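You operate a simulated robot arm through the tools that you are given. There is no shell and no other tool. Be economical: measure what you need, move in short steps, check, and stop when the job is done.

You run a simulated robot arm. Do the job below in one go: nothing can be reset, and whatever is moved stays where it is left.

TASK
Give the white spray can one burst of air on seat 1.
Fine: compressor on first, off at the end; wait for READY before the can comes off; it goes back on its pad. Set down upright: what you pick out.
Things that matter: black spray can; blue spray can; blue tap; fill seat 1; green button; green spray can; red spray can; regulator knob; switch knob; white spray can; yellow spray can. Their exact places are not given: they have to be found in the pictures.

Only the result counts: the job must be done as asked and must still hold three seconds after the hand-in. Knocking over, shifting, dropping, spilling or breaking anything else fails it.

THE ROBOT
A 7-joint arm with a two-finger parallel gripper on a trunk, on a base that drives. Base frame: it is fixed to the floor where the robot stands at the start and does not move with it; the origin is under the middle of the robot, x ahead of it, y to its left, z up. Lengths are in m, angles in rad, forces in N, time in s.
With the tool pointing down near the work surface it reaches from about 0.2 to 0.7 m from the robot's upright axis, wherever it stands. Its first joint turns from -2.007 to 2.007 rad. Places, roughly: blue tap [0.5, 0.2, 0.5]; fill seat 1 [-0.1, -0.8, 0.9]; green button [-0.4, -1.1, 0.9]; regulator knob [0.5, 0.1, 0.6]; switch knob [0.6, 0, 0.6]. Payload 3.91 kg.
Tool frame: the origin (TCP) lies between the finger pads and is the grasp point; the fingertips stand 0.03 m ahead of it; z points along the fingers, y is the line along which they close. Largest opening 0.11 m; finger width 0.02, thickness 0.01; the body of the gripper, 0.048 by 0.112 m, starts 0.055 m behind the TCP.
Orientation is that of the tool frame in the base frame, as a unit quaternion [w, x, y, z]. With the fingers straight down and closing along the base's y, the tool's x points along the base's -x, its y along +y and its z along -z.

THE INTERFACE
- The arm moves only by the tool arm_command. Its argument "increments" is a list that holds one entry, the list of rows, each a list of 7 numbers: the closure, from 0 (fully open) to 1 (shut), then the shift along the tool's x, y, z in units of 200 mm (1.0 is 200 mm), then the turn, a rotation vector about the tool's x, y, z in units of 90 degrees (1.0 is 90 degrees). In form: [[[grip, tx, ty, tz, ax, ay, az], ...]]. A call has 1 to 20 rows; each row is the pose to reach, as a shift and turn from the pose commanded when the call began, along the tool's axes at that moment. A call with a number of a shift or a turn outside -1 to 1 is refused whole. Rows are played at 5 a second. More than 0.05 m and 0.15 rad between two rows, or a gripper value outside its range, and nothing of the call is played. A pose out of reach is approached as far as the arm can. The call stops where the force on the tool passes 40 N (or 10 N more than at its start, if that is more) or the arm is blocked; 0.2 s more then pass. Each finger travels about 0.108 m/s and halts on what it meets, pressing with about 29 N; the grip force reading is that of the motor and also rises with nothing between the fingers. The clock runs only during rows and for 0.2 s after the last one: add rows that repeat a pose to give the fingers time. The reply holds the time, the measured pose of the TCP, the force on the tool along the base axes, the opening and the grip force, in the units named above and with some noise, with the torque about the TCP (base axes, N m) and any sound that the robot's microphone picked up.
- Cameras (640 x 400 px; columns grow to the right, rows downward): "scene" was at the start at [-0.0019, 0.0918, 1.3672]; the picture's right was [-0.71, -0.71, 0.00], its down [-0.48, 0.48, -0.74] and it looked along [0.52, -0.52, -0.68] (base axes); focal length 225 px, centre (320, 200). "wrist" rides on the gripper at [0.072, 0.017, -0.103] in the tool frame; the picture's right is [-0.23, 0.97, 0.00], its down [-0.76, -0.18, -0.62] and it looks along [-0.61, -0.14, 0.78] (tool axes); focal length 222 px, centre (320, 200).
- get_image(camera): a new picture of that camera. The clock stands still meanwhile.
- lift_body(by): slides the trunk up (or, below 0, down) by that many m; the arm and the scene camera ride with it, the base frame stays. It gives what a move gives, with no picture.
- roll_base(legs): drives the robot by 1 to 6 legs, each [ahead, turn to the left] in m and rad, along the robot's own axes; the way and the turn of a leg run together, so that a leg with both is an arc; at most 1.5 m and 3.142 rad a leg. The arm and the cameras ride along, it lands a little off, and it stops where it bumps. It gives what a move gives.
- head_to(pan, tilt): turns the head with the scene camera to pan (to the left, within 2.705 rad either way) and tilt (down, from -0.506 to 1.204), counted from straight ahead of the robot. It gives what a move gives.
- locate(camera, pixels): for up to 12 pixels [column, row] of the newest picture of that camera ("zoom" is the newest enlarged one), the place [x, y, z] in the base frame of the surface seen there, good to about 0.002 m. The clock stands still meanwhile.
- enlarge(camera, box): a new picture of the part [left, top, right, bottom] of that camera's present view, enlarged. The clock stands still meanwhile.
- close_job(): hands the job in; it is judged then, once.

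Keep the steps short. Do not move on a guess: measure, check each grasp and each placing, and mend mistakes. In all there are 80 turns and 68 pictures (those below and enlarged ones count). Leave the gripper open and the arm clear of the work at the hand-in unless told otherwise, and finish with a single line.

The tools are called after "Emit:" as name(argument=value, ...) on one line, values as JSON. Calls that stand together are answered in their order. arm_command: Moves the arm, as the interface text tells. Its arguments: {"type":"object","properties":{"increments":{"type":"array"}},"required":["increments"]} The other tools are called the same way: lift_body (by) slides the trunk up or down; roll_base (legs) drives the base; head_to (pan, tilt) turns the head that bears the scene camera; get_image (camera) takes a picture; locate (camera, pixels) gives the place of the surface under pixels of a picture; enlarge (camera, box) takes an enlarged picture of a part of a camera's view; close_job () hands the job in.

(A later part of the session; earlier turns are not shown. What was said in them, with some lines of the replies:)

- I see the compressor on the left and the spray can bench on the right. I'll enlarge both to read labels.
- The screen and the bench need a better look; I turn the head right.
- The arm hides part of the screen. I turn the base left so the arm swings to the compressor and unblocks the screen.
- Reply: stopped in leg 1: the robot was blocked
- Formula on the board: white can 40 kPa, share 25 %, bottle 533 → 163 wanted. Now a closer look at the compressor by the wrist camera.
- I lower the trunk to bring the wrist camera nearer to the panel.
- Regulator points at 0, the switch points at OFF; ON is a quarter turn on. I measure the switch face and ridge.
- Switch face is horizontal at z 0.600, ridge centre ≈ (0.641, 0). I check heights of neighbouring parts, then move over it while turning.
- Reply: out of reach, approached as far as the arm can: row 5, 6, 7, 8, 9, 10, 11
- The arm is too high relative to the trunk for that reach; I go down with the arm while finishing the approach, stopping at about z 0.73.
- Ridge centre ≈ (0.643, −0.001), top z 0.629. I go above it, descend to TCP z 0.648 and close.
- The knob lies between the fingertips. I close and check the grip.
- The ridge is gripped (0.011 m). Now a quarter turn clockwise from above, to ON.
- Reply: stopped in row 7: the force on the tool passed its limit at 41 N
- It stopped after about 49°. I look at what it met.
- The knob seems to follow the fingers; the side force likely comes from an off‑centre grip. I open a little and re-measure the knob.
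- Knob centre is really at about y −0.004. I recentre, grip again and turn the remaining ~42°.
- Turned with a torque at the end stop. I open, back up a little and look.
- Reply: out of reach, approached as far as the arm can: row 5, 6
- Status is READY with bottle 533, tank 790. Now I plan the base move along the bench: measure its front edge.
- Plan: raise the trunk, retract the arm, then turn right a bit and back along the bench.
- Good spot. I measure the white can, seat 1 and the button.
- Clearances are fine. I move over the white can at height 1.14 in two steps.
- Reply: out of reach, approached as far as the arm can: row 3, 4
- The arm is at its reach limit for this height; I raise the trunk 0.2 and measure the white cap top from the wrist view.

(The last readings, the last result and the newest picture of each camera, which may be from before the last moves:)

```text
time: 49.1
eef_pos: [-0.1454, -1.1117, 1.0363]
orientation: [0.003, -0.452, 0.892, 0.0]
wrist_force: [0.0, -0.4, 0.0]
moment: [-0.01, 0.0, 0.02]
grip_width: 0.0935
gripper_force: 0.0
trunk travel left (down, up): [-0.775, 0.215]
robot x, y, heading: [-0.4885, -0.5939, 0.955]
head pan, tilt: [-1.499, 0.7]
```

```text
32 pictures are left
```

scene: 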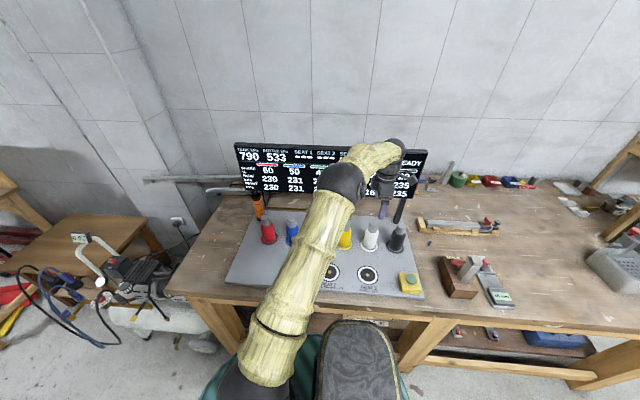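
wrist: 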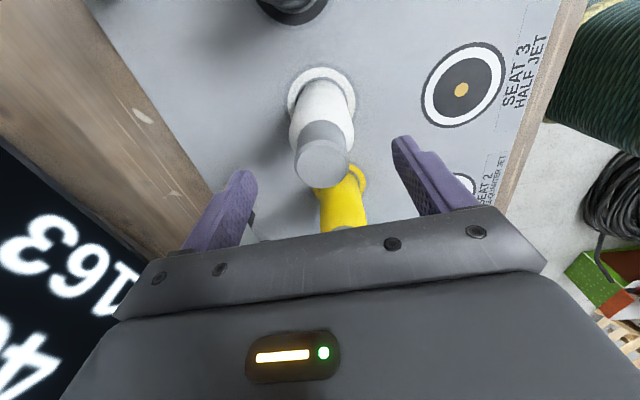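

Centred between the fingers. I descend to z 0.970 and close.

Emit:
arm_command(increments=[[[0.15, 0, 0, 0.15, 0, 0, 0], [0.15, 0, 0, 0.33, 0, 0, 0], [0.15, 0, 0, 0.33, 0, 0, 0], [0.5, 0, 0, 0.33, 0, 0, 0], [1, 0, 0, 0.33, 0, 0, 0], [1, 0, 0, 0.33, 0, 0, 0], [1, 0, 0, 0.33, 0, 0, 0]]])

Emit:
get_image(camera="wrist")

```text
time: 50.7
eef_pos: [-0.1429, -1.1124, 0.9699]
orientation: [0.004, -0.453, 0.891, -0.001]
wrist_force: [-0.7, 0.5, -0.4]
moment: [0.03, 0.14, 0.0]
grip_width: 0.0532
gripper_force: 29.1
trunk travel left (down, up): [-0.775, 0.215]
robot x, y, heading: [-0.4868, -0.5948, 0.956]
head pan, tilt: [-1.499, 0.7]
```

```text
31 pictures are left
```

wrist: 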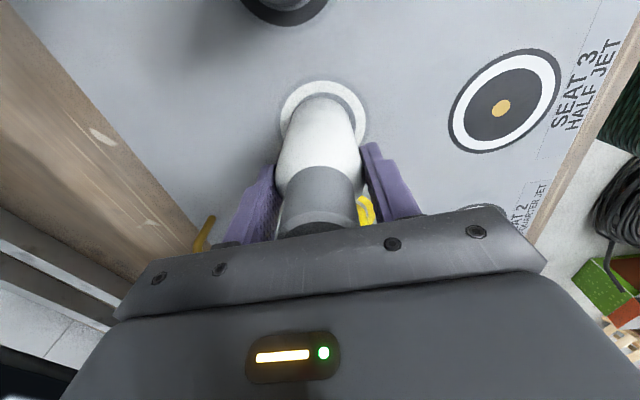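

Held at 0.053 m. I lift straight up 0.16.

Emit:
arm_command(increments=[[[1, 0, 0, -0.05, 0, 0, 0], [1, 0, 0, -0.15, 0, 0, 0], [1, 0, 0, -0.3, 0, 0, 0], [1, 0, 0, -0.45, 0, 0, 0], [1, 0, 0, -0.6, 0, 0, 0], [1, 0, 0, -0.75, 0, 0, 0], [1, 0, 0, -0.83, 0, 0, 0], [1, 0, 0, -0.83, 0, 0, 0]]])

Emit:
get_image(camera="wrist")

```text
time: 52.5
eef_pos: [-0.1449, -1.1128, 1.1368]
orientation: [0.003, -0.452, 0.892, -0.001]
wrist_force: [0.1, -0.1, -2.7]
moment: [0.01, -0.02, -0.02]
grip_width: 0.0528
gripper_force: 29.3
trunk travel left (down, up): [-0.775, 0.215]
robot x, y, heading: [-0.4835, -0.5939, 0.956]
head pan, tilt: [-1.499, 0.7]
```

```text
30 pictures are left
```

wrist: 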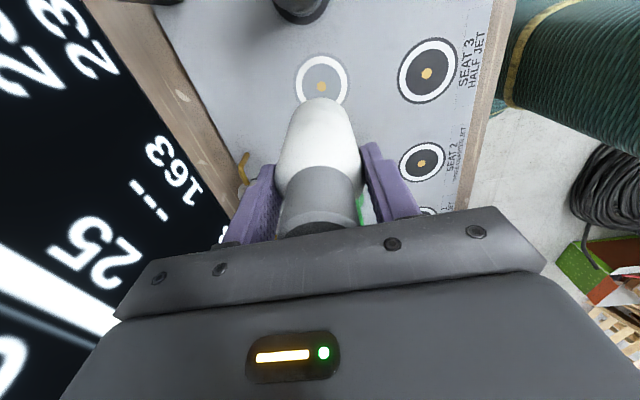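

Lifted. I measure the pad's centre dot (321, 86) and seat dots for offsets.

Emit:
enlarge(camera="wrist", box=[285, 40, 461, 150])

Emit:
locate(camera="wrist", pixels=[[321, 86], [426, 73], [422, 162]])

Emit:
locate(camera="zoom", pixels=[[131, 168], [512, 121], [36, 140], [225, 150]])

```text
3.64 times, centred on (373, 95) of wrist
```

zoom: 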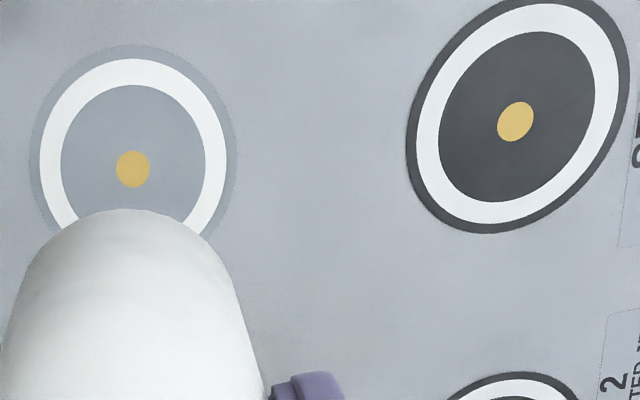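

```text
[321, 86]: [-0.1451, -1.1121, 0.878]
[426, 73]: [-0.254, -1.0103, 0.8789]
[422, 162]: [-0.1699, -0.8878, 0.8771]
```

```text
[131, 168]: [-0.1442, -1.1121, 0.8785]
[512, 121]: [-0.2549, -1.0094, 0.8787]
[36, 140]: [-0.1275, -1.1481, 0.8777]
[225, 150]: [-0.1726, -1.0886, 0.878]
```

Grip is exactly over the pad centre. I carry the can towards seat 1 in two steps.

Emit:
arm_command(increments=[[[1, -0.1, 0.18, 0, 0, 0, 0], [1, -0.22, 0.36, 0, 0, 0, 0], [1, -0.4, 0.5, 0, 0, 0, 0], [1, -0.58, 0.63, 0, 0, 0, 0], [1, -0.78, 0.758, 0, 0, 0, 0], [1, -0.78, 0.758, 0, 0, 0, 0]]])

Emit:
arm_command(increments=[[[1, -0.2, 0, 0, 0, 0, 0], [1, -0.4, 0, 0, 0, 0, 0], [1, -0.6, 0, 0, 0, 0, 0], [1, -0.79, 0, 0, 0, 0, 0], [1, -0.79, 0, 0, 0, 0, 0]]])

Emit:
get_image(camera="scene")

Emit:
get_image(camera="wrist")

```text
time: 53.9
eef_pos: [-0.1754, -0.9002, 1.1368]
orientation: [0.004, -0.452, 0.892, -0.001]
wrist_force: [-0.4, -0.3, -1.9]
moment: [0.0, -0.01, 0.0]
grip_width: 0.0529
gripper_force: 29.0
trunk travel left (down, up): [-0.775, 0.215]
robot x, y, heading: [-0.4855, -0.5957, 0.959]
head pan, tilt: [-1.499, 0.7]
```

```text
time: 55.1
eef_pos: [-0.0802, -0.7689, 1.139]
orientation: [0.003, -0.452, 0.892, -0.002]
wrist_force: [0.4, 0.0, -2.8]
moment: [0.01, -0.02, 0.01]
grip_width: 0.0533
gripper_force: 28.8
trunk travel left (down, up): [-0.775, 0.215]
robot x, y, heading: [-0.4873, -0.5944, 0.955]
head pan, tilt: [-1.499, 0.7]
```

```text
28 pictures are left
```

scene: 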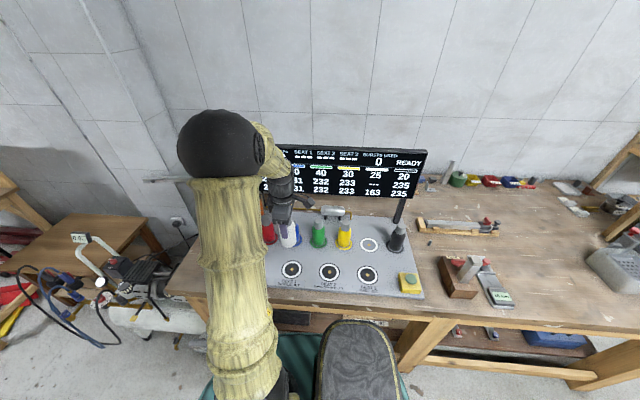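

```text
27 pictures are left
```

wrist: 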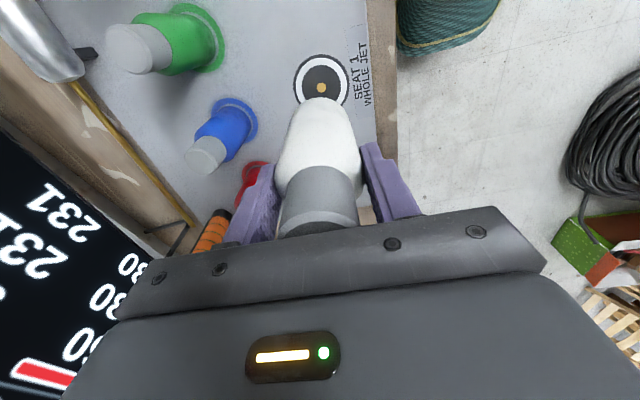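

Emit:
locate(camera="wrist", pixels=[[320, 86], [320, 88], [321, 86]])

```text
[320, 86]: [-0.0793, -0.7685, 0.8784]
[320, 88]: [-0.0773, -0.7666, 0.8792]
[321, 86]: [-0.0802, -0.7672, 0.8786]
```

Seat dot is right under the can. I lower it by 0.168 and check forces.

Emit:
arm_command(increments=[[[1, 0, 0, 0.22, 0, 0, 0], [1, 0, 0, 0.44, 0, 0, 0], [1, 0, 0, 0.64, 0, 0, 0], [1, 0, 0, 0.76, 0, 0, 0], [1, 0, 0, 0.82, 0, 0, 0], [1, 0, 0, 0.842, 0, 0, 0], [1, 0, 0, 0.842, 0, 0, 0]]])

```text
time: 56.7
eef_pos: [-0.0796, -0.7697, 0.9709]
orientation: [0.004, -0.453, 0.892, -0.002]
wrist_force: [1.5, -0.1, 11.1]
moment: [0.15, 0.21, -0.03]
grip_width: 0.0531
gripper_force: 28.4
trunk travel left (down, up): [-0.775, 0.215]
robot x, y, heading: [-0.4852, -0.5937, 0.957]
head pan, tilt: [-1.499, 0.7]
```

Contact (11 N upward). I release gently and rise clear.

Emit:
arm_command(increments=[[[0.4, 0, 0, 0, 0, 0, 0], [0.2, 0, 0, 0, 0, 0, 0], [0.15, 0, 0, 0, 0, 0, 0], [0.15, 0, 0, -0.15, 0, 0, 0], [0.15, 0, 0, -0.35, 0, 0, 0], [0.15, 0, 0, -0.6, 0, 0, 0], [0.15, 0, 0, -0.84, 0, 0, 0], [0.15, 0, 0, -0.84, 0, 0, 0]]])

Emit:
get_image(camera="wrist")

Emit:
enlarge(camera="scene", box=[255, 140, 435, 300])

```text
time: 58.5
eef_pos: [-0.0799, -0.7721, 1.1353]
orientation: [0.003, -0.453, 0.892, -0.001]
wrist_force: [-0.7, 0.0, -0.5]
moment: [-0.02, 0.0, 0.01]
grip_width: 0.0931
gripper_force: 0.1
trunk travel left (down, up): [-0.775, 0.215]
robot x, y, heading: [-0.488, -0.595, 0.955]
head pan, tilt: [-1.499, 0.7]
```

```text
26 pictures are left
```

wrist: 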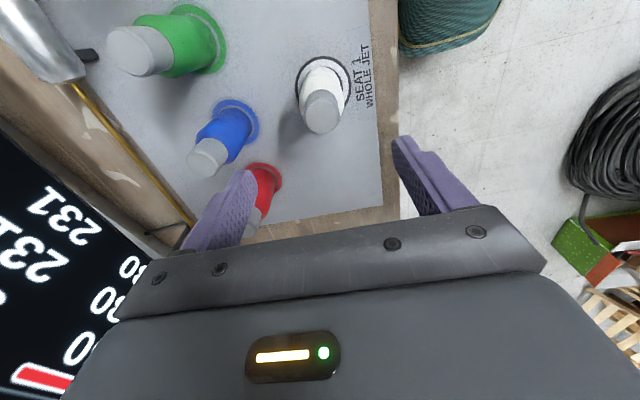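

```text
2.50 times, centred on (345, 220) of scene
```

zoom: 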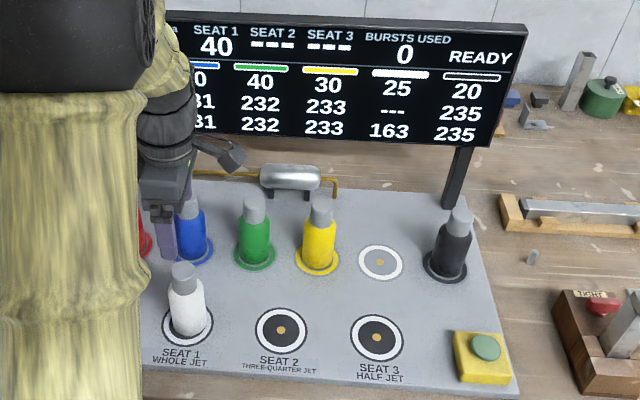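

Seat 1 shows 40, READY. I measure the button and move above it with closed fingers.

Emit:
locate(camera="zoom", pixels=[[487, 346], [473, 346], [500, 347], [487, 338], [487, 356], [480, 375]])

Emit:
arm_command(increments=[[[0.4, 0.22, 0, 0, 0, 0, 0], [0.7, 0.44, 0, 0, 0, 0, 0], [1, 0.66, 0, 0, 0, 0, 0], [1, 0.88, 0, 0, 0, 0, 0], [1, 0.99, 0, 0, 0, 0, 0], [1, 0.99, 0, 0, 0, 0, 0]]])

```text
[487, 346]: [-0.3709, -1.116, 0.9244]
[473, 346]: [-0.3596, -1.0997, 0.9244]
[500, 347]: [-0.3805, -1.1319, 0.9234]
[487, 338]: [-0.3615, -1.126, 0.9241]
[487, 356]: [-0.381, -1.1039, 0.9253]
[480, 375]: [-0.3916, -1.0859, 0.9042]
```

```text
time: 59.9
eef_pos: [-0.1987, -0.9308, 1.1381]
orientation: [0.004, -0.453, 0.892, -0.002]
wrist_force: [-0.4, -0.4, 0.4]
moment: [-0.02, -0.01, -0.01]
grip_width: 0.0001
gripper_force: 28.7
trunk travel left (down, up): [-0.775, 0.215]
robot x, y, heading: [-0.4842, -0.5936, 0.953]
head pan, tilt: [-1.499, 0.7]
```

Emit:
arm_command(increments=[[[1, 0.22, 0.03, 0, 0, 0, 0], [1, 0.44, 0.06, 0, 0, 0, 0], [1, 0.66, 0.08, 0, 0, 0, 0], [1, 0.88, 0.11, 0, 0, 0, 0], [1, 0.98, 0.13, 0.1, 0, 0, 0], [1, 0.98, 0.149, 0.3, 0, 0, 0], [1, 0.98, 0.149, 0.5, 0, 0, 0], [1, 0.98, 0.149, 0.5, 0, 0, 0]]])

```text
time: 61.7
eef_pos: [-0.3386, -1.071, 1.0352]
orientation: [0.003, -0.452, 0.892, -0.001]
wrist_force: [0.1, -0.3, 0.2]
moment: [-0.01, 0.03, 0.0]
grip_width: 0.0
gripper_force: 29.1
trunk travel left (down, up): [-0.775, 0.215]
robot x, y, heading: [-0.4852, -0.5945, 0.955]
head pan, tilt: [-1.499, 0.7]
```

Emit:
arm_command(increments=[[[1, 0.14, 0, 0, 0, 0, 0], [1, 0.273, 0, 0.1, 0, 0, 0], [1, 0.273, 0, 0.2, 0, 0, 0], [1, 0.273, 0, 0.2, 0, 0, 0]]])

Emit:
get_image(camera="wrist")

Emit:
get_image(camera="scene")

```text
time: 62.7
eef_pos: [-0.3691, -1.1149, 0.9925]
orientation: [0.003, -0.453, 0.891, -0.001]
wrist_force: [0.3, 0.2, -0.7]
moment: [0.02, 0.0, 0.0]
grip_width: 0.0
gripper_force: 29.2
trunk travel left (down, up): [-0.775, 0.215]
robot x, y, heading: [-0.484, -0.5966, 0.954]
head pan, tilt: [-1.499, 0.7]
```

```text
24 pictures are left
```

wrist: 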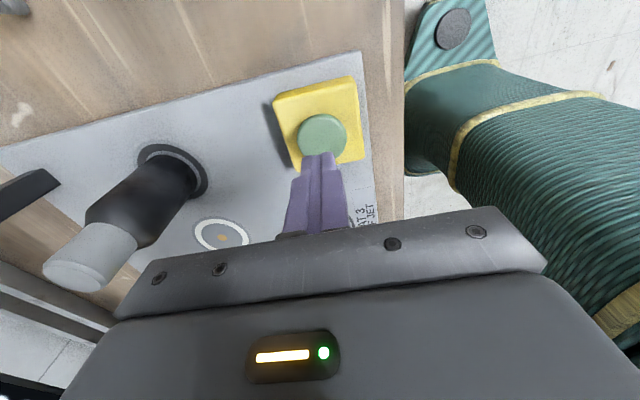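

```text
23 pictures are left
```

scene: 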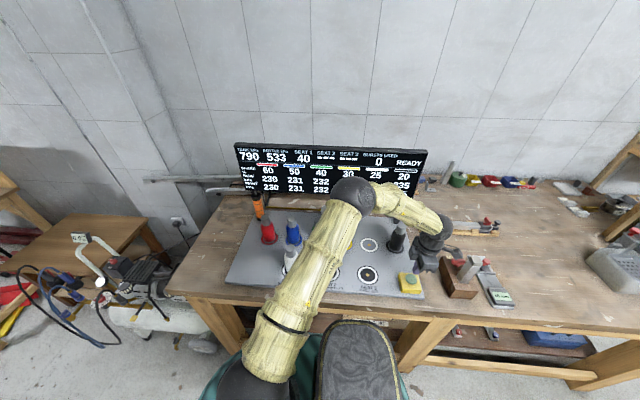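

Bottle 533, seat 1: 40. Before pressing, check the arm link's height above the white can.

Emit:
locate(camera="scene", pixels=[[303, 262], [320, 240], [350, 195], [290, 255], [288, 300]])

```text
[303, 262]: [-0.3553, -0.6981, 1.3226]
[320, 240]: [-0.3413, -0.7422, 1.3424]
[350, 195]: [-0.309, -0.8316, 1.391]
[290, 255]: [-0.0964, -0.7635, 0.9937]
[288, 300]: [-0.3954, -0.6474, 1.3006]
```

Link is 0.3 m above the can. I press the button once and come up.

Emit:
arm_command(increments=[[[1, 0, 0, 0.12, 0, 0, 0], [1, 0, 0, 0.18, 0, 0, 0], [1, 0, 0, 0.205, 0, 0, 0], [1, 0, 0, 0.225, 0, 0, 0], [1, 0, 0, 0.1, 0, 0, 0], [1, 0, 0, -0.1, 0, 0, 0], [1, 0, 0, -0.1, 0, 0, 0]]])

Emit:
enlarge(camera="scene", box=[230, 140, 435, 300])

```text
time: 64.3
eef_pos: [-0.3716, -1.1148, 1.0147]
orientation: [0.004, -0.453, 0.892, -0.001]
wrist_force: [-0.1, 0.1, 0.3]
moment: [-0.02, -0.02, -0.01]
grip_width: 0.0
gripper_force: 29.3
trunk travel left (down, up): [-0.775, 0.215]
robot x, y, heading: [-0.4862, -0.594, 0.961]
head pan, tilt: [-1.499, 0.7]
heard: click
```

```text
2.50 times, centred on (332, 220) of scene
```

zoom: 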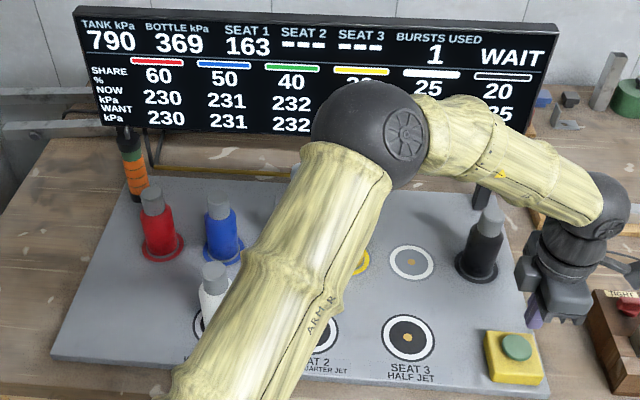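

One burst used, seat 1 reads 163, status WAIT. I return above seat 1 while it waits.

Emit:
arm_command(increments=[[[1, 0, 0, -0.22, 0, 0, 0], [1, 0, 0, -0.44, 0, 0, 0], [1, 0, 0, -0.61, 0, 0, 0], [1, -0.22, 0, -0.61, 0, 0, 0], [0.8, -0.44, -0.05, -0.61, 0, 0, 0], [0.5, -0.66, -0.1, -0.61, 0, 0, 0], [0.3, -0.88, -0.13, -0.61, 0, 0, 0], [0.15, -0.98, -0.155, -0.61, 0, 0, 0], [0.15, -0.98, -0.155, -0.61, 0, 0, 0]]])

Emit:
arm_command(increments=[[[0.15, -0.22, 0, 0, 0, 0, 0], [0.15, -0.44, 0, 0, 0, 0, 0], [0.15, -0.66, 0, 0, 0, 0, 0], [0.15, -0.88, 0, 0, 0, 0, 0], [0.15, -0.98, 0, 0, 0, 0, 0], [0.15, -0.98, 0, 0, 0, 0, 0]]])

```text
time: 66.3
eef_pos: [-0.2311, -0.9755, 1.1385]
orientation: [0.004, -0.452, 0.892, -0.002]
wrist_force: [-0.9, 0.1, 0.4]
moment: [-0.03, -0.03, 0.04]
grip_width: 0.0935
gripper_force: 0.2
trunk travel left (down, up): [-0.775, 0.215]
robot x, y, heading: [-0.4881, -0.5905, 0.956]
head pan, tilt: [-1.499, 0.7]
```

```text
time: 67.7
eef_pos: [-0.1157, -0.8184, 1.1383]
orientation: [0.003, -0.453, 0.891, -0.002]
wrist_force: [-0.6, 1.2, 0.1]
moment: [-0.01, 0.0, -0.01]
grip_width: 0.0933
gripper_force: 0.0
trunk travel left (down, up): [-0.775, 0.215]
robot x, y, heading: [-0.485, -0.5974, 0.955]
head pan, tilt: [-1.499, 0.7]
```

Emit:
arm_command(increments=[[[0.15, -0.15, 0, 0, 0, 0, 0], [0.15, -0.304, 0, 0, 0, 0, 0], [0.15, -0.304, 0, 0.2, 0, 0, 0], [0.15, -0.304, 0, 0.4, 0, 0, 0], [0.15, -0.304, 0, 0.48, 0, 0, 0], [0.15, -0.304, 0, 0.48, 0, 0, 0]]])

Emit:
get_image(camera="wrist")

Emit:
enlarge(camera="scene", box=[230, 140, 435, 300])

```text
time: 69.1
eef_pos: [-0.0784, -0.766, 1.0423]
orientation: [0.004, -0.453, 0.892, -0.001]
wrist_force: [0.3, -0.2, 0.2]
moment: [0.0, 0.01, -0.01]
grip_width: 0.0936
gripper_force: 0.1
trunk travel left (down, up): [-0.775, 0.215]
robot x, y, heading: [-0.4839, -0.5956, 0.96]
head pan, tilt: [-1.499, 0.7]
```

```text
21 pictures are left
```

wrist: 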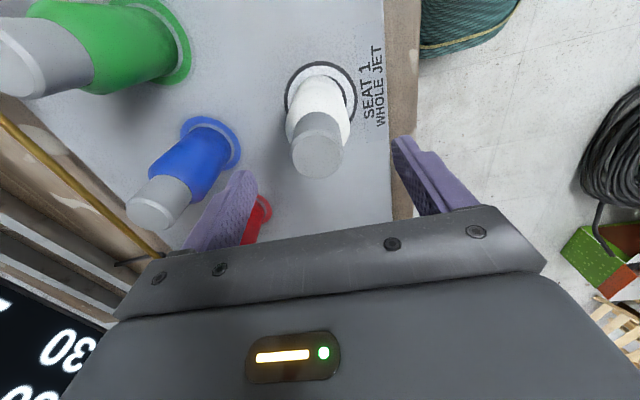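

```text
2.50 times, centred on (332, 220) of scene
```

zoom: 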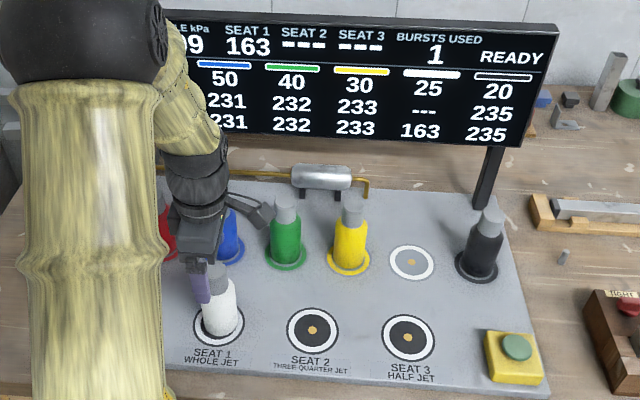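

READY shows. I descend, grip and lift the white can.

Emit:
arm_command(increments=[[[0.15, 0, 0, 0.18, 0, 0, 0], [0.15, 0, 0, 0.355, 0, 0, 0], [0.15, 0, 0, 0.355, 0, 0, 0], [0.5, 0, 0, 0.355, 0, 0, 0], [1, 0, 0, 0.355, 0, 0, 0], [1, 0, 0, 0.355, 0, 0, 0], [1, 0, 0, 0.355, 0, 0, 0]]])

Emit:
arm_command(increments=[[[1, 0, 0, -0.05, 0, 0, 0], [1, 0, 0, -0.15, 0, 0, 0], [1, 0, 0, -0.3, 0, 0, 0], [1, 0, 0, -0.5, 0, 0, 0], [1, 0, 0, -0.7, 0, 0, 0], [1, 0, 0, -0.84, 0, 0, 0], [1, 0, 0, -0.84, 0, 0, 0]]])

Emit:
get_image(camera="wrist")

```text
time: 70.7
eef_pos: [-0.077, -0.7657, 0.9717]
orientation: [0.003, -0.452, 0.892, -0.001]
wrist_force: [1.3, -0.1, -0.1]
moment: [0.06, 0.0, 0.0]
grip_width: 0.0533
gripper_force: 28.7
trunk travel left (down, up): [-0.775, 0.215]
robot x, y, heading: [-0.4824, -0.5937, 0.951]
head pan, tilt: [-1.499, 0.7]
```

```text
time: 72.3
eef_pos: [-0.0801, -0.7658, 1.1402]
orientation: [0.003, -0.453, 0.892, -0.001]
wrist_force: [0.3, -0.6, -3.1]
moment: [-0.02, -0.05, 0.02]
grip_width: 0.0532
gripper_force: 28.6
trunk travel left (down, up): [-0.775, 0.215]
robot x, y, heading: [-0.4868, -0.5925, 0.95]
head pan, tilt: [-1.499, 0.7]
```

```text
19 pictures are left
```

wrist: 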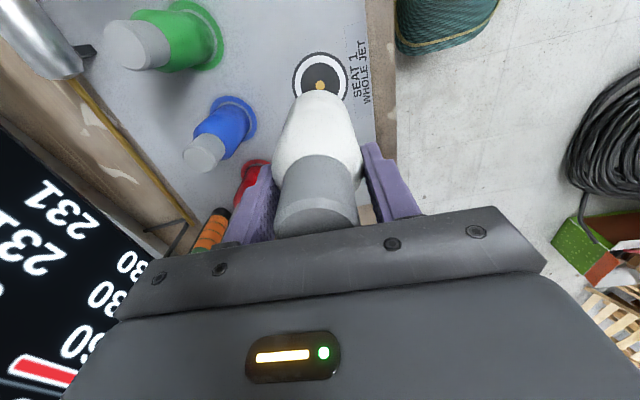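

Held. The can sits ~4 mm further along tool x than before; I account for it. Carry back toward its pad.

Emit:
arm_command(increments=[[[1, 0.2, 0, 0, 0, 0, 0], [1, 0.4, 0, 0, 0, 0, 0], [1, 0.6, 0, 0, 0, 0, 0], [1, 0.79, 0, 0, 0, 0, 0], [1, 0.79, 0, 0, 0, 0, 0]]])

Emit:
arm_command(increments=[[[1, 0.2, -0.12, 0, 0, 0, 0], [1, 0.38, -0.25, 0, 0, 0, 0], [1, 0.55, -0.39, 0, 0, 0, 0], [1, 0.68, -0.57, 0, 0, 0, 0], [1, 0.778, -0.755, 0, 0, 0, 0], [1, 0.778, -0.755, 0, 0, 0, 0]]])

Emit:
enlarge(camera="wrist", box=[260, 40, 420, 140])

Emit:
locate(camera="wrist", pixels=[[321, 86]])

```text
time: 73.5
eef_pos: [-0.1729, -0.8938, 1.1393]
orientation: [0.003, -0.454, 0.891, -0.001]
wrist_force: [0.4, 1.0, -2.2]
moment: [0.0, -0.01, 0.0]
grip_width: 0.053
gripper_force: 29.3
trunk travel left (down, up): [-0.775, 0.215]
robot x, y, heading: [-0.4857, -0.5954, 0.96]
head pan, tilt: [-1.499, 0.7]
```

```text
time: 74.9
eef_pos: [-0.1435, -1.108, 1.1407]
orientation: [0.003, -0.454, 0.891, -0.001]
wrist_force: [0.1, -0.4, -2.4]
moment: [-0.02, -0.01, 0.0]
grip_width: 0.0531
gripper_force: 29.1
trunk travel left (down, up): [-0.775, 0.215]
robot x, y, heading: [-0.4832, -0.5906, 0.951]
head pan, tilt: [-1.499, 0.7]
```

```text
4.00 times, centred on (340, 90) of wrist
```

zoom: 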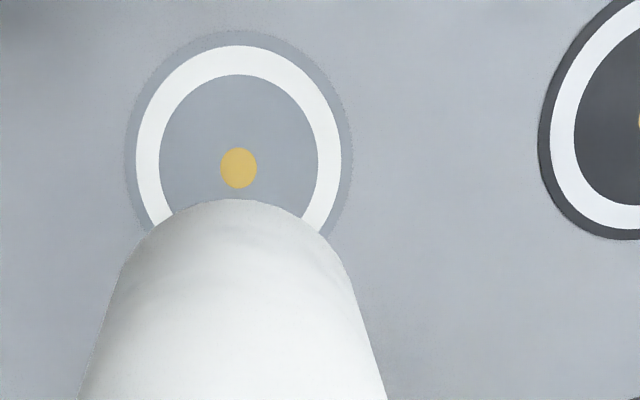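

```text
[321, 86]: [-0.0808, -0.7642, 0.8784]
```

The can is aligned with the pad as in the first lift. I lower it.

Emit:
arm_command(increments=[[[1, 0, 0, 0.22, 0, 0, 0], [1, 0, 0, 0.44, 0, 0, 0], [1, 0, 0, 0.64, 0, 0, 0], [1, 0, 0, 0.76, 0, 0, 0], [1, 0, 0, 0.81, 0, 0, 0], [1, 0, 0, 0.838, 0, 0, 0], [1, 0, 0, 0.838, 0, 0, 0]]])

```text
time: 76.5
eef_pos: [-0.1404, -1.1092, 0.9723]
orientation: [0.004, -0.453, 0.892, -0.001]
wrist_force: [0.9, -1.0, -0.6]
moment: [-0.02, -0.02, 0.0]
grip_width: 0.053
gripper_force: 29.0
trunk travel left (down, up): [-0.775, 0.215]
robot x, y, heading: [-0.4869, -0.5954, 0.952]
head pan, tilt: [-1.499, 0.7]
```

Weight nearly off. One more millimetre, then release and rise.

Emit:
arm_command(increments=[[[1, 0, 0, 0.004, 0, 0, 0], [1, 0, 0, 0.004, 0, 0, 0], [0.4, 0, 0, 0.004, 0, 0, 0], [0.2, 0, 0, 0.004, 0, 0, 0], [0.15, 0, 0, 0.004, 0, 0, 0], [0.15, 0, 0, -0.15, 0, 0, 0], [0.15, 0, 0, -0.35, 0, 0, 0], [0.15, 0, 0, -0.6, 0, 0, 0], [0.15, 0, 0, -0.84, 0, 0, 0], [0.15, 0, 0, -0.84, 0, 0, 0]]])

Emit:
get_image(camera="wrist")

Emit:
enlarge(camera="scene", box=[230, 140, 435, 300])

```text
time: 78.7
eef_pos: [-0.1415, -1.112, 1.14]
orientation: [0.003, -0.452, 0.892, -0.002]
wrist_force: [0.0, 0.1, -0.4]
moment: [0.02, 0.01, -0.02]
grip_width: 0.0933
gripper_force: 0.1
trunk travel left (down, up): [-0.775, 0.215]
robot x, y, heading: [-0.4852, -0.5919, 0.956]
head pan, tilt: [-1.499, 0.7]
```

```text
17 pictures are left
```

wrist: 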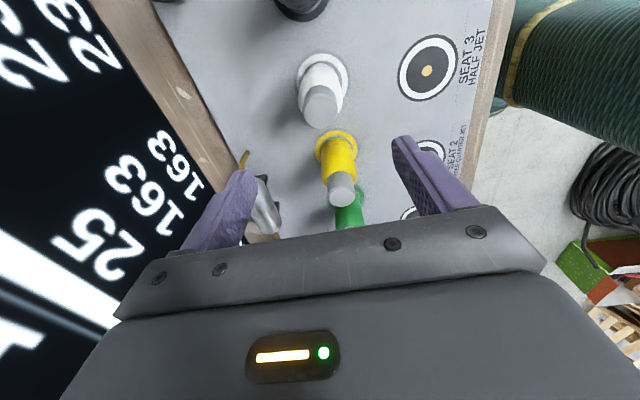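

```text
2.50 times, centred on (332, 220) of scene
```

zoom: 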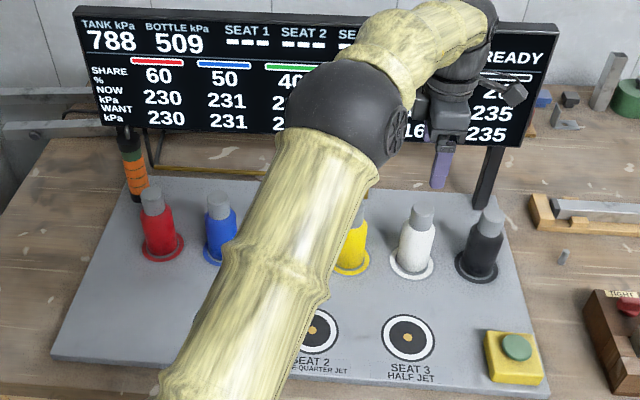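

White can stands on its pad and reads 163 of 163. I retract the arm and drive back to the compressor.

Emit:
arm_command(increments=[[[0, -0.08, 0.2, 0, 0, 0, 0], [0, -0.2, 0.4, 0, 0, 0, 0], [0, -0.36, 0.58, 0, 0, 0, 0], [0, -0.52, 0.76, 0, 0, 0, 0], [0, -0.7, 0.92, 0, 0, 0, 0], [0, -0.7, 0.92, 0, 0, 0, 0]]])

Emit:
arm_command(increments=[[[0, -0.2, 0.1, 0, 0, 0, 0], [0, -0.4, 0.25, 0, 0, 0, 0], [0, -0.6, 0.4, 0, 0, 0, 0], [0, -0.6, 0.4, 0, 0, 0, 0]]])

Emit:
roll_base(legs=[[0.42, 0], [0, -0.157], [0.35, 0], [0, 0.27]])

Emit:
get_image(camera="wrist")

```text
time: 80.1
eef_pos: [-0.2077, -0.8903, 1.1403]
orientation: [0.005, -0.453, 0.892, -0.001]
wrist_force: [0.3, -0.4, 0.3]
moment: [0.01, 0.01, 0.02]
grip_width: 0.1101
gripper_force: 0.1
trunk travel left (down, up): [-0.775, 0.215]
robot x, y, heading: [-0.4863, -0.595, 0.957]
head pan, tilt: [-1.499, 0.7]
```

```text
time: 81.1
eef_pos: [-0.2018, -0.7448, 1.1387]
orientation: [0.003, -0.452, 0.892, -0.001]
wrist_force: [0.2, 0.2, 0.5]
moment: [0.0, 0.0, 0.01]
grip_width: 0.1099
gripper_force: 0.1
trunk travel left (down, up): [-0.775, 0.215]
robot x, y, heading: [-0.4859, -0.5934, 0.951]
head pan, tilt: [-1.499, 0.7]
```

```text
time: 88.1
eef_pos: [0.2886, -0.1258, 1.1395]
orientation: [0.004, -0.503, 0.864, -0.001]
wrist_force: [0.8, -0.2, 0.2]
moment: [0.0, 0.02, -0.01]
grip_width: 0.1101
gripper_force: 0.1
trunk travel left (down, up): [-0.775, 0.215]
robot x, y, heading: [-0.0138, -0.0082, 1.077]
head pan, tilt: [-1.499, 0.7]
```

```text
15 pictures are left
```

wrist: 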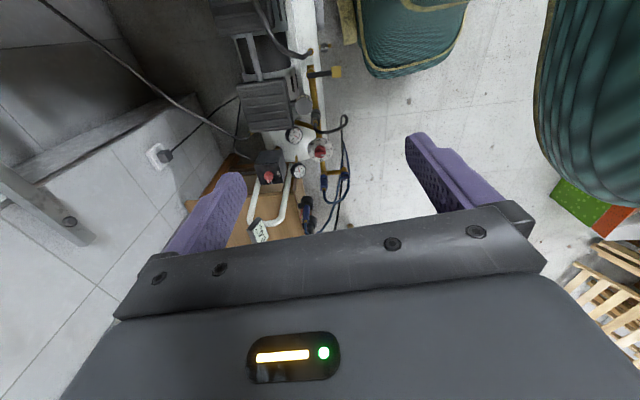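

Back at the compressor. I lower the trunk and go toward the switch in two halves.

Emit:
lift_body(by=-0.37)

Emit:
arm_command(increments=[[[0, -0.14, -0.123, 0, 0, 0, 0.025], [0, -0.28, -0.246, 0, 0, 0, 0.05], [0, -0.42, -0.369, 0, 0, 0, 0.075], [0, -0.56, -0.492, 0, 0, 0, 0.098], [0, -0.701, -0.6165, 0, 0, 0, 0.098], [0, -0.701, -0.6165, 0, 0, 0, 0.098]]])

Emit:
get_image(camera="wrist")

```text
time: 91.7
eef_pos: [0.289, -0.1258, 0.7704]
orientation: [0.003, -0.503, 0.864, -0.001]
wrist_force: [-0.6, -0.5, -0.2]
moment: [0.0, 0.01, -0.01]
grip_width: 0.1101
gripper_force: 0.1
trunk travel left (down, up): [-0.405, 0.585]
robot x, y, heading: [-0.0097, -0.0099, 1.07]
head pan, tilt: [-1.499, 0.7]
```

```text
time: 93.1
eef_pos: [0.4661, -0.0649, 0.7721]
orientation: [0.003, -0.435, 0.9, -0.001]
wrist_force: [0.6, 0.3, -0.4]
moment: [0.03, -0.02, 0.0]
grip_width: 0.1101
gripper_force: 0.1
trunk travel left (down, up): [-0.405, 0.585]
robot x, y, heading: [-0.0112, -0.0112, 1.072]
head pan, tilt: [-1.499, 0.7]
```

```text
14 pictures are left
```

wrist: 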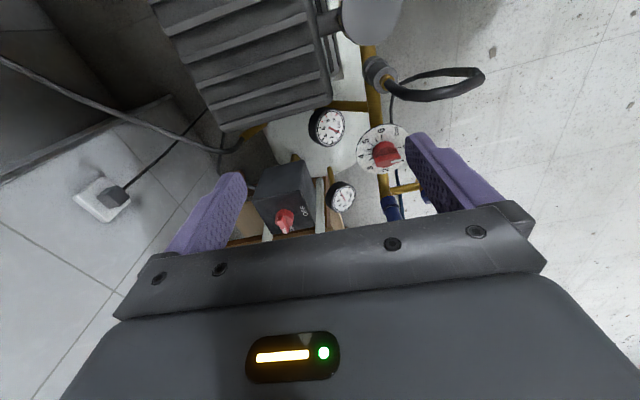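

Emit:
arm_command(increments=[[[0.1, -0.2, -0.125, 0, 0, 0, 0], [0.2, -0.4, -0.25, 0, 0, 0, 0], [0.3, -0.6, -0.375, 0.05, 0, 0, 0], [0.4, -0.783, -0.4985, 0.12, 0, 0, 0], [0.4, -0.783, -0.4985, 0.2, 0, 0, 0], [0.4, -0.783, -0.4985, 0.2, 0, 0, 0]]])

Emit:
enlarge(camera="wrist", box=[240, 70, 400, 170])

```text
time: 94.5
eef_pos: [0.6391, -0.0042, 0.7318]
orientation: [0.003, -0.435, 0.901, -0.001]
wrist_force: [-0.1, 0.7, 0.3]
moment: [0.05, 0.05, -0.02]
grip_width: 0.0663
gripper_force: 0.0
trunk travel left (down, up): [-0.405, 0.585]
robot x, y, heading: [-0.0093, -0.0086, 1.073]
head pan, tilt: [-1.499, 0.7]
```

```text
4.00 times, centred on (320, 120) of wrist
```

zoom: 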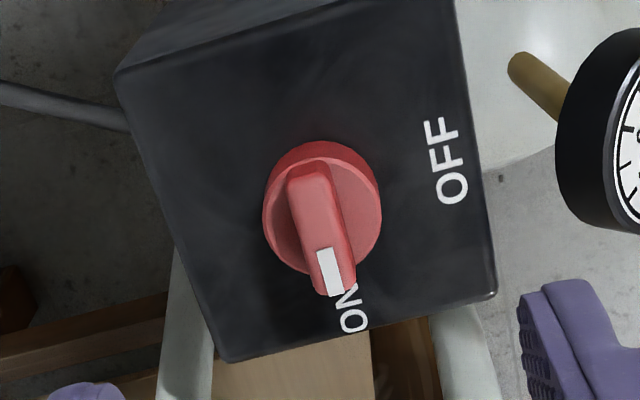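

Emit:
locate(camera="zoom", pixels=[[318, 228], [308, 178], [330, 280], [277, 220], [370, 215], [323, 146], [300, 258]])

```text
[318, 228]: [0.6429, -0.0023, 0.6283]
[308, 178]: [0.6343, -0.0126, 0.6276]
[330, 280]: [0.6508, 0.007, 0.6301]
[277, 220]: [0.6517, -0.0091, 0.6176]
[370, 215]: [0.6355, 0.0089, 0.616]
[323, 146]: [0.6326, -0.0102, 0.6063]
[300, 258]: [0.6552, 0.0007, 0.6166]
```

Knob centre ≈ (0.6425, −0.003). I descend onto the ridge and grip.

Emit:
arm_command(increments=[[[0.5, -0.016, -0.009, 0.15, 0, 0, 0], [0.5, -0.016, -0.009, 0.3, 0, 0, 0], [0.5, -0.016, -0.009, 0.419, 0, 0, 0], [0.5, -0.016, -0.009, 0.419, 0, 0, 0], [0.8, -0.016, -0.009, 0.419, 0, 0, 0], [1, -0.016, -0.009, 0.419, 0, 0, 0], [1, -0.016, -0.009, 0.419, 0, 0, 0], [1, -0.016, -0.009, 0.419, 0, 0, 0]]])

```text
time: 96.3
eef_pos: [0.6436, -0.0011, 0.6487]
orientation: [0.003, -0.436, 0.9, 0.0]
wrist_force: [-8.0, 2.8, -2.4]
moment: [0.56, 0.23, 0.93]
grip_width: 0.011
gripper_force: 44.8
trunk travel left (down, up): [-0.405, 0.585]
robot x, y, heading: [-0.01, -0.01, 1.077]
head pan, tilt: [-1.499, 0.7]
```

Gripped. I turn counter‑clockwise a quarter back to OFF.

Emit:
arm_command(increments=[[[1, 0, 0, 0, 0, 0, -0.08], [1, 0, 0, 0, 0, 0, -0.16], [1, 0, 0, 0, 0, 0, -0.24], [1, 0, 0, 0, 0, 0, -0.32], [1, 0, 0, 0, 0, 0, -0.4], [1, 0, 0, 0, 0, 0, -0.48], [1, 0, 0, 0, 0, 0, -0.56], [1, 0, 0, 0, 0, 0, -0.64], [1, 0, 0, 0, 0, 0, -0.72], [1, 0, 0, 0, 0, 0, -0.8], [1, 0, 0, 0, 0, 0, -0.88], [1, 0, 0, 0, 0, 0, -0.95], [1, 0, 0, 0, 0, 0, -1.0], [1, 0, 0, 0, 0, 0, -1.0]]])

```text
time: 99.3
eef_pos: [0.6439, -0.0005, 0.6481]
orientation: [-0.003, 0.945, -0.328, 0.002]
wrist_force: [-18.4, 19.3, -6.0]
moment: [0.97, 1.23, 0.03]
grip_width: 0.011
gripper_force: 44.9
trunk travel left (down, up): [-0.405, 0.585]
robot x, y, heading: [-0.0103, -0.0091, 1.072]
head pan, tilt: [-1.499, 0.7]
```

Full quarter turn done. I open, rise, and check switch and board.

Emit:
arm_command(increments=[[[0.6, 0, 0, 0, 0, 0, 0], [0.5, 0, 0, 0, 0, 0, 0], [0.5, 0, 0, -0.15, 0, 0, 0], [0.3, 0, 0, -0.35, 0, 0, 0], [0, 0, 0, -0.5, 0, 0, 0], [0, 0, 0, -0.5, 0, 0, 0]]])

Emit:
get_image(camera="wrist")

Emit:
head_to(pan=-2.65, tilt=0.4)

Emit:
get_image(camera="scene")

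```text
time: 100.7
eef_pos: [0.6435, 0.0008, 0.7486]
orientation: [-0.002, 0.944, -0.329, 0.003]
wrist_force: [0.1, 0.3, -0.3]
moment: [-0.02, 0.02, 0.01]
grip_width: 0.1101
gripper_force: 0.0
trunk travel left (down, up): [-0.405, 0.585]
robot x, y, heading: [-0.0116, -0.0076, 1.069]
head pan, tilt: [-1.499, 0.7]
```

```text
12 pictures are left
```

wrist: 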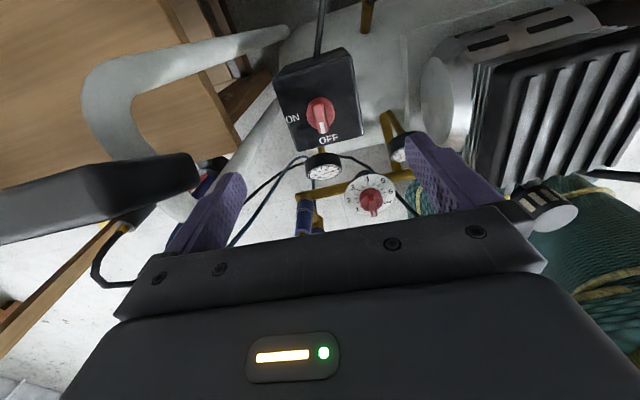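

```text
time: 102.1
eef_pos: [0.6447, -0.0011, 0.7486]
orientation: [-0.002, 0.944, -0.329, 0.003]
wrist_force: [0.4, -0.3, -0.4]
moment: [0.0, -0.01, 0.01]
grip_width: 0.11
gripper_force: 0.1
trunk travel left (down, up): [-0.405, 0.585]
robot x, y, heading: [-0.0096, -0.0103, 1.066]
head pan, tilt: [-2.649, 0.4]
```

```text
11 pictures are left
```

scene: 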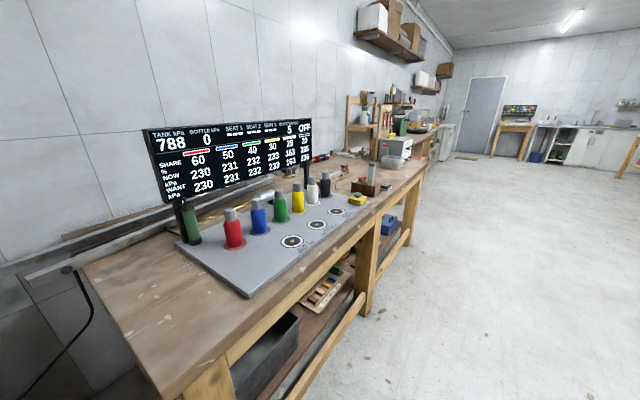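

Emit:
enlarge(camera="scene", box=[140, 110, 345, 255])

Emit:
enlarge(camera="wrist", box=[260, 40, 420, 230])

```text
2.76 times, centred on (242, 182) of scene
```

zoom: 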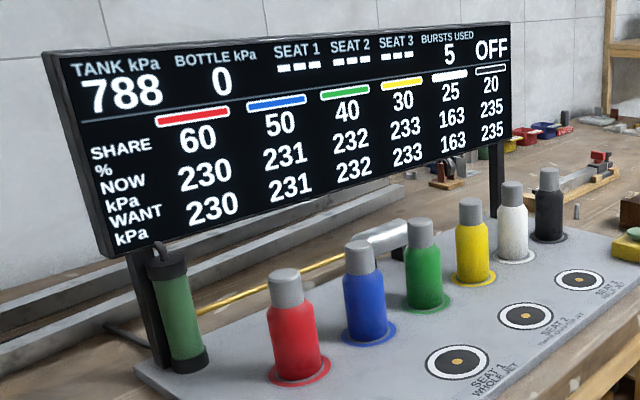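

```text
2.11 times, centred on (340, 135) of wrist
```

zoom: 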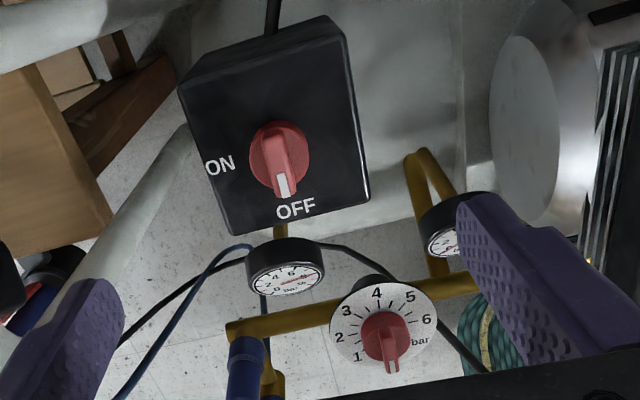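

The switch is at OFF and the board shows OFF. White reads 163/163 with all cans on their pads, and the lamp is green. The board also shows bottle 0 and bursts 5, a change that came with the switch-off, as I pressed the button only once. I raise the arm clear.

Emit:
lift_body(by=0.35)

Emit:
enlarge(camera="scene", box=[140, 110, 345, 300])

```text
time: 105.5
eef_pos: [0.6445, -0.0014, 1.0977]
orientation: [-0.002, 0.944, -0.329, 0.002]
wrist_force: [0.5, 0.4, 0.2]
moment: [-0.01, 0.01, 0.0]
grip_width: 0.1098
gripper_force: 0.0
trunk travel left (down, up): [-0.755, 0.235]
robot x, y, heading: [-0.011, -0.0105, 1.077]
head pan, tilt: [-2.649, 0.4]
```

```text
2.11 times, centred on (242, 205) of scene
```

zoom: 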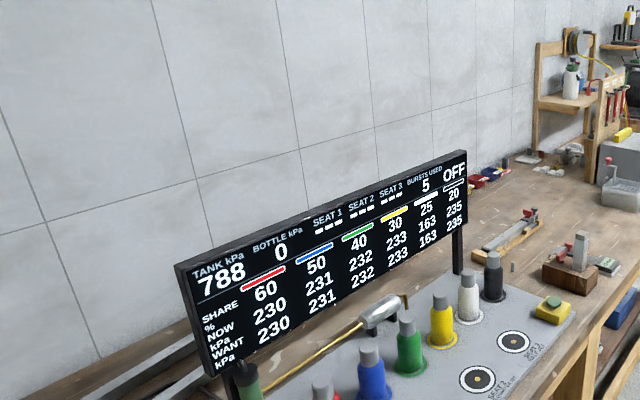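

Everything is stable and the arm is clear; I hand in.

Emit:
close_job()

```text
The job is handed in.
```

The white can got its burst on seat 1 (one button press, now 163 of 163 kPa) and is upright on its pad with the compressor off; the board's burst count went from 1 to 5 and the bottle to 0 by the time I checked after switch-off, cause not confirmed.
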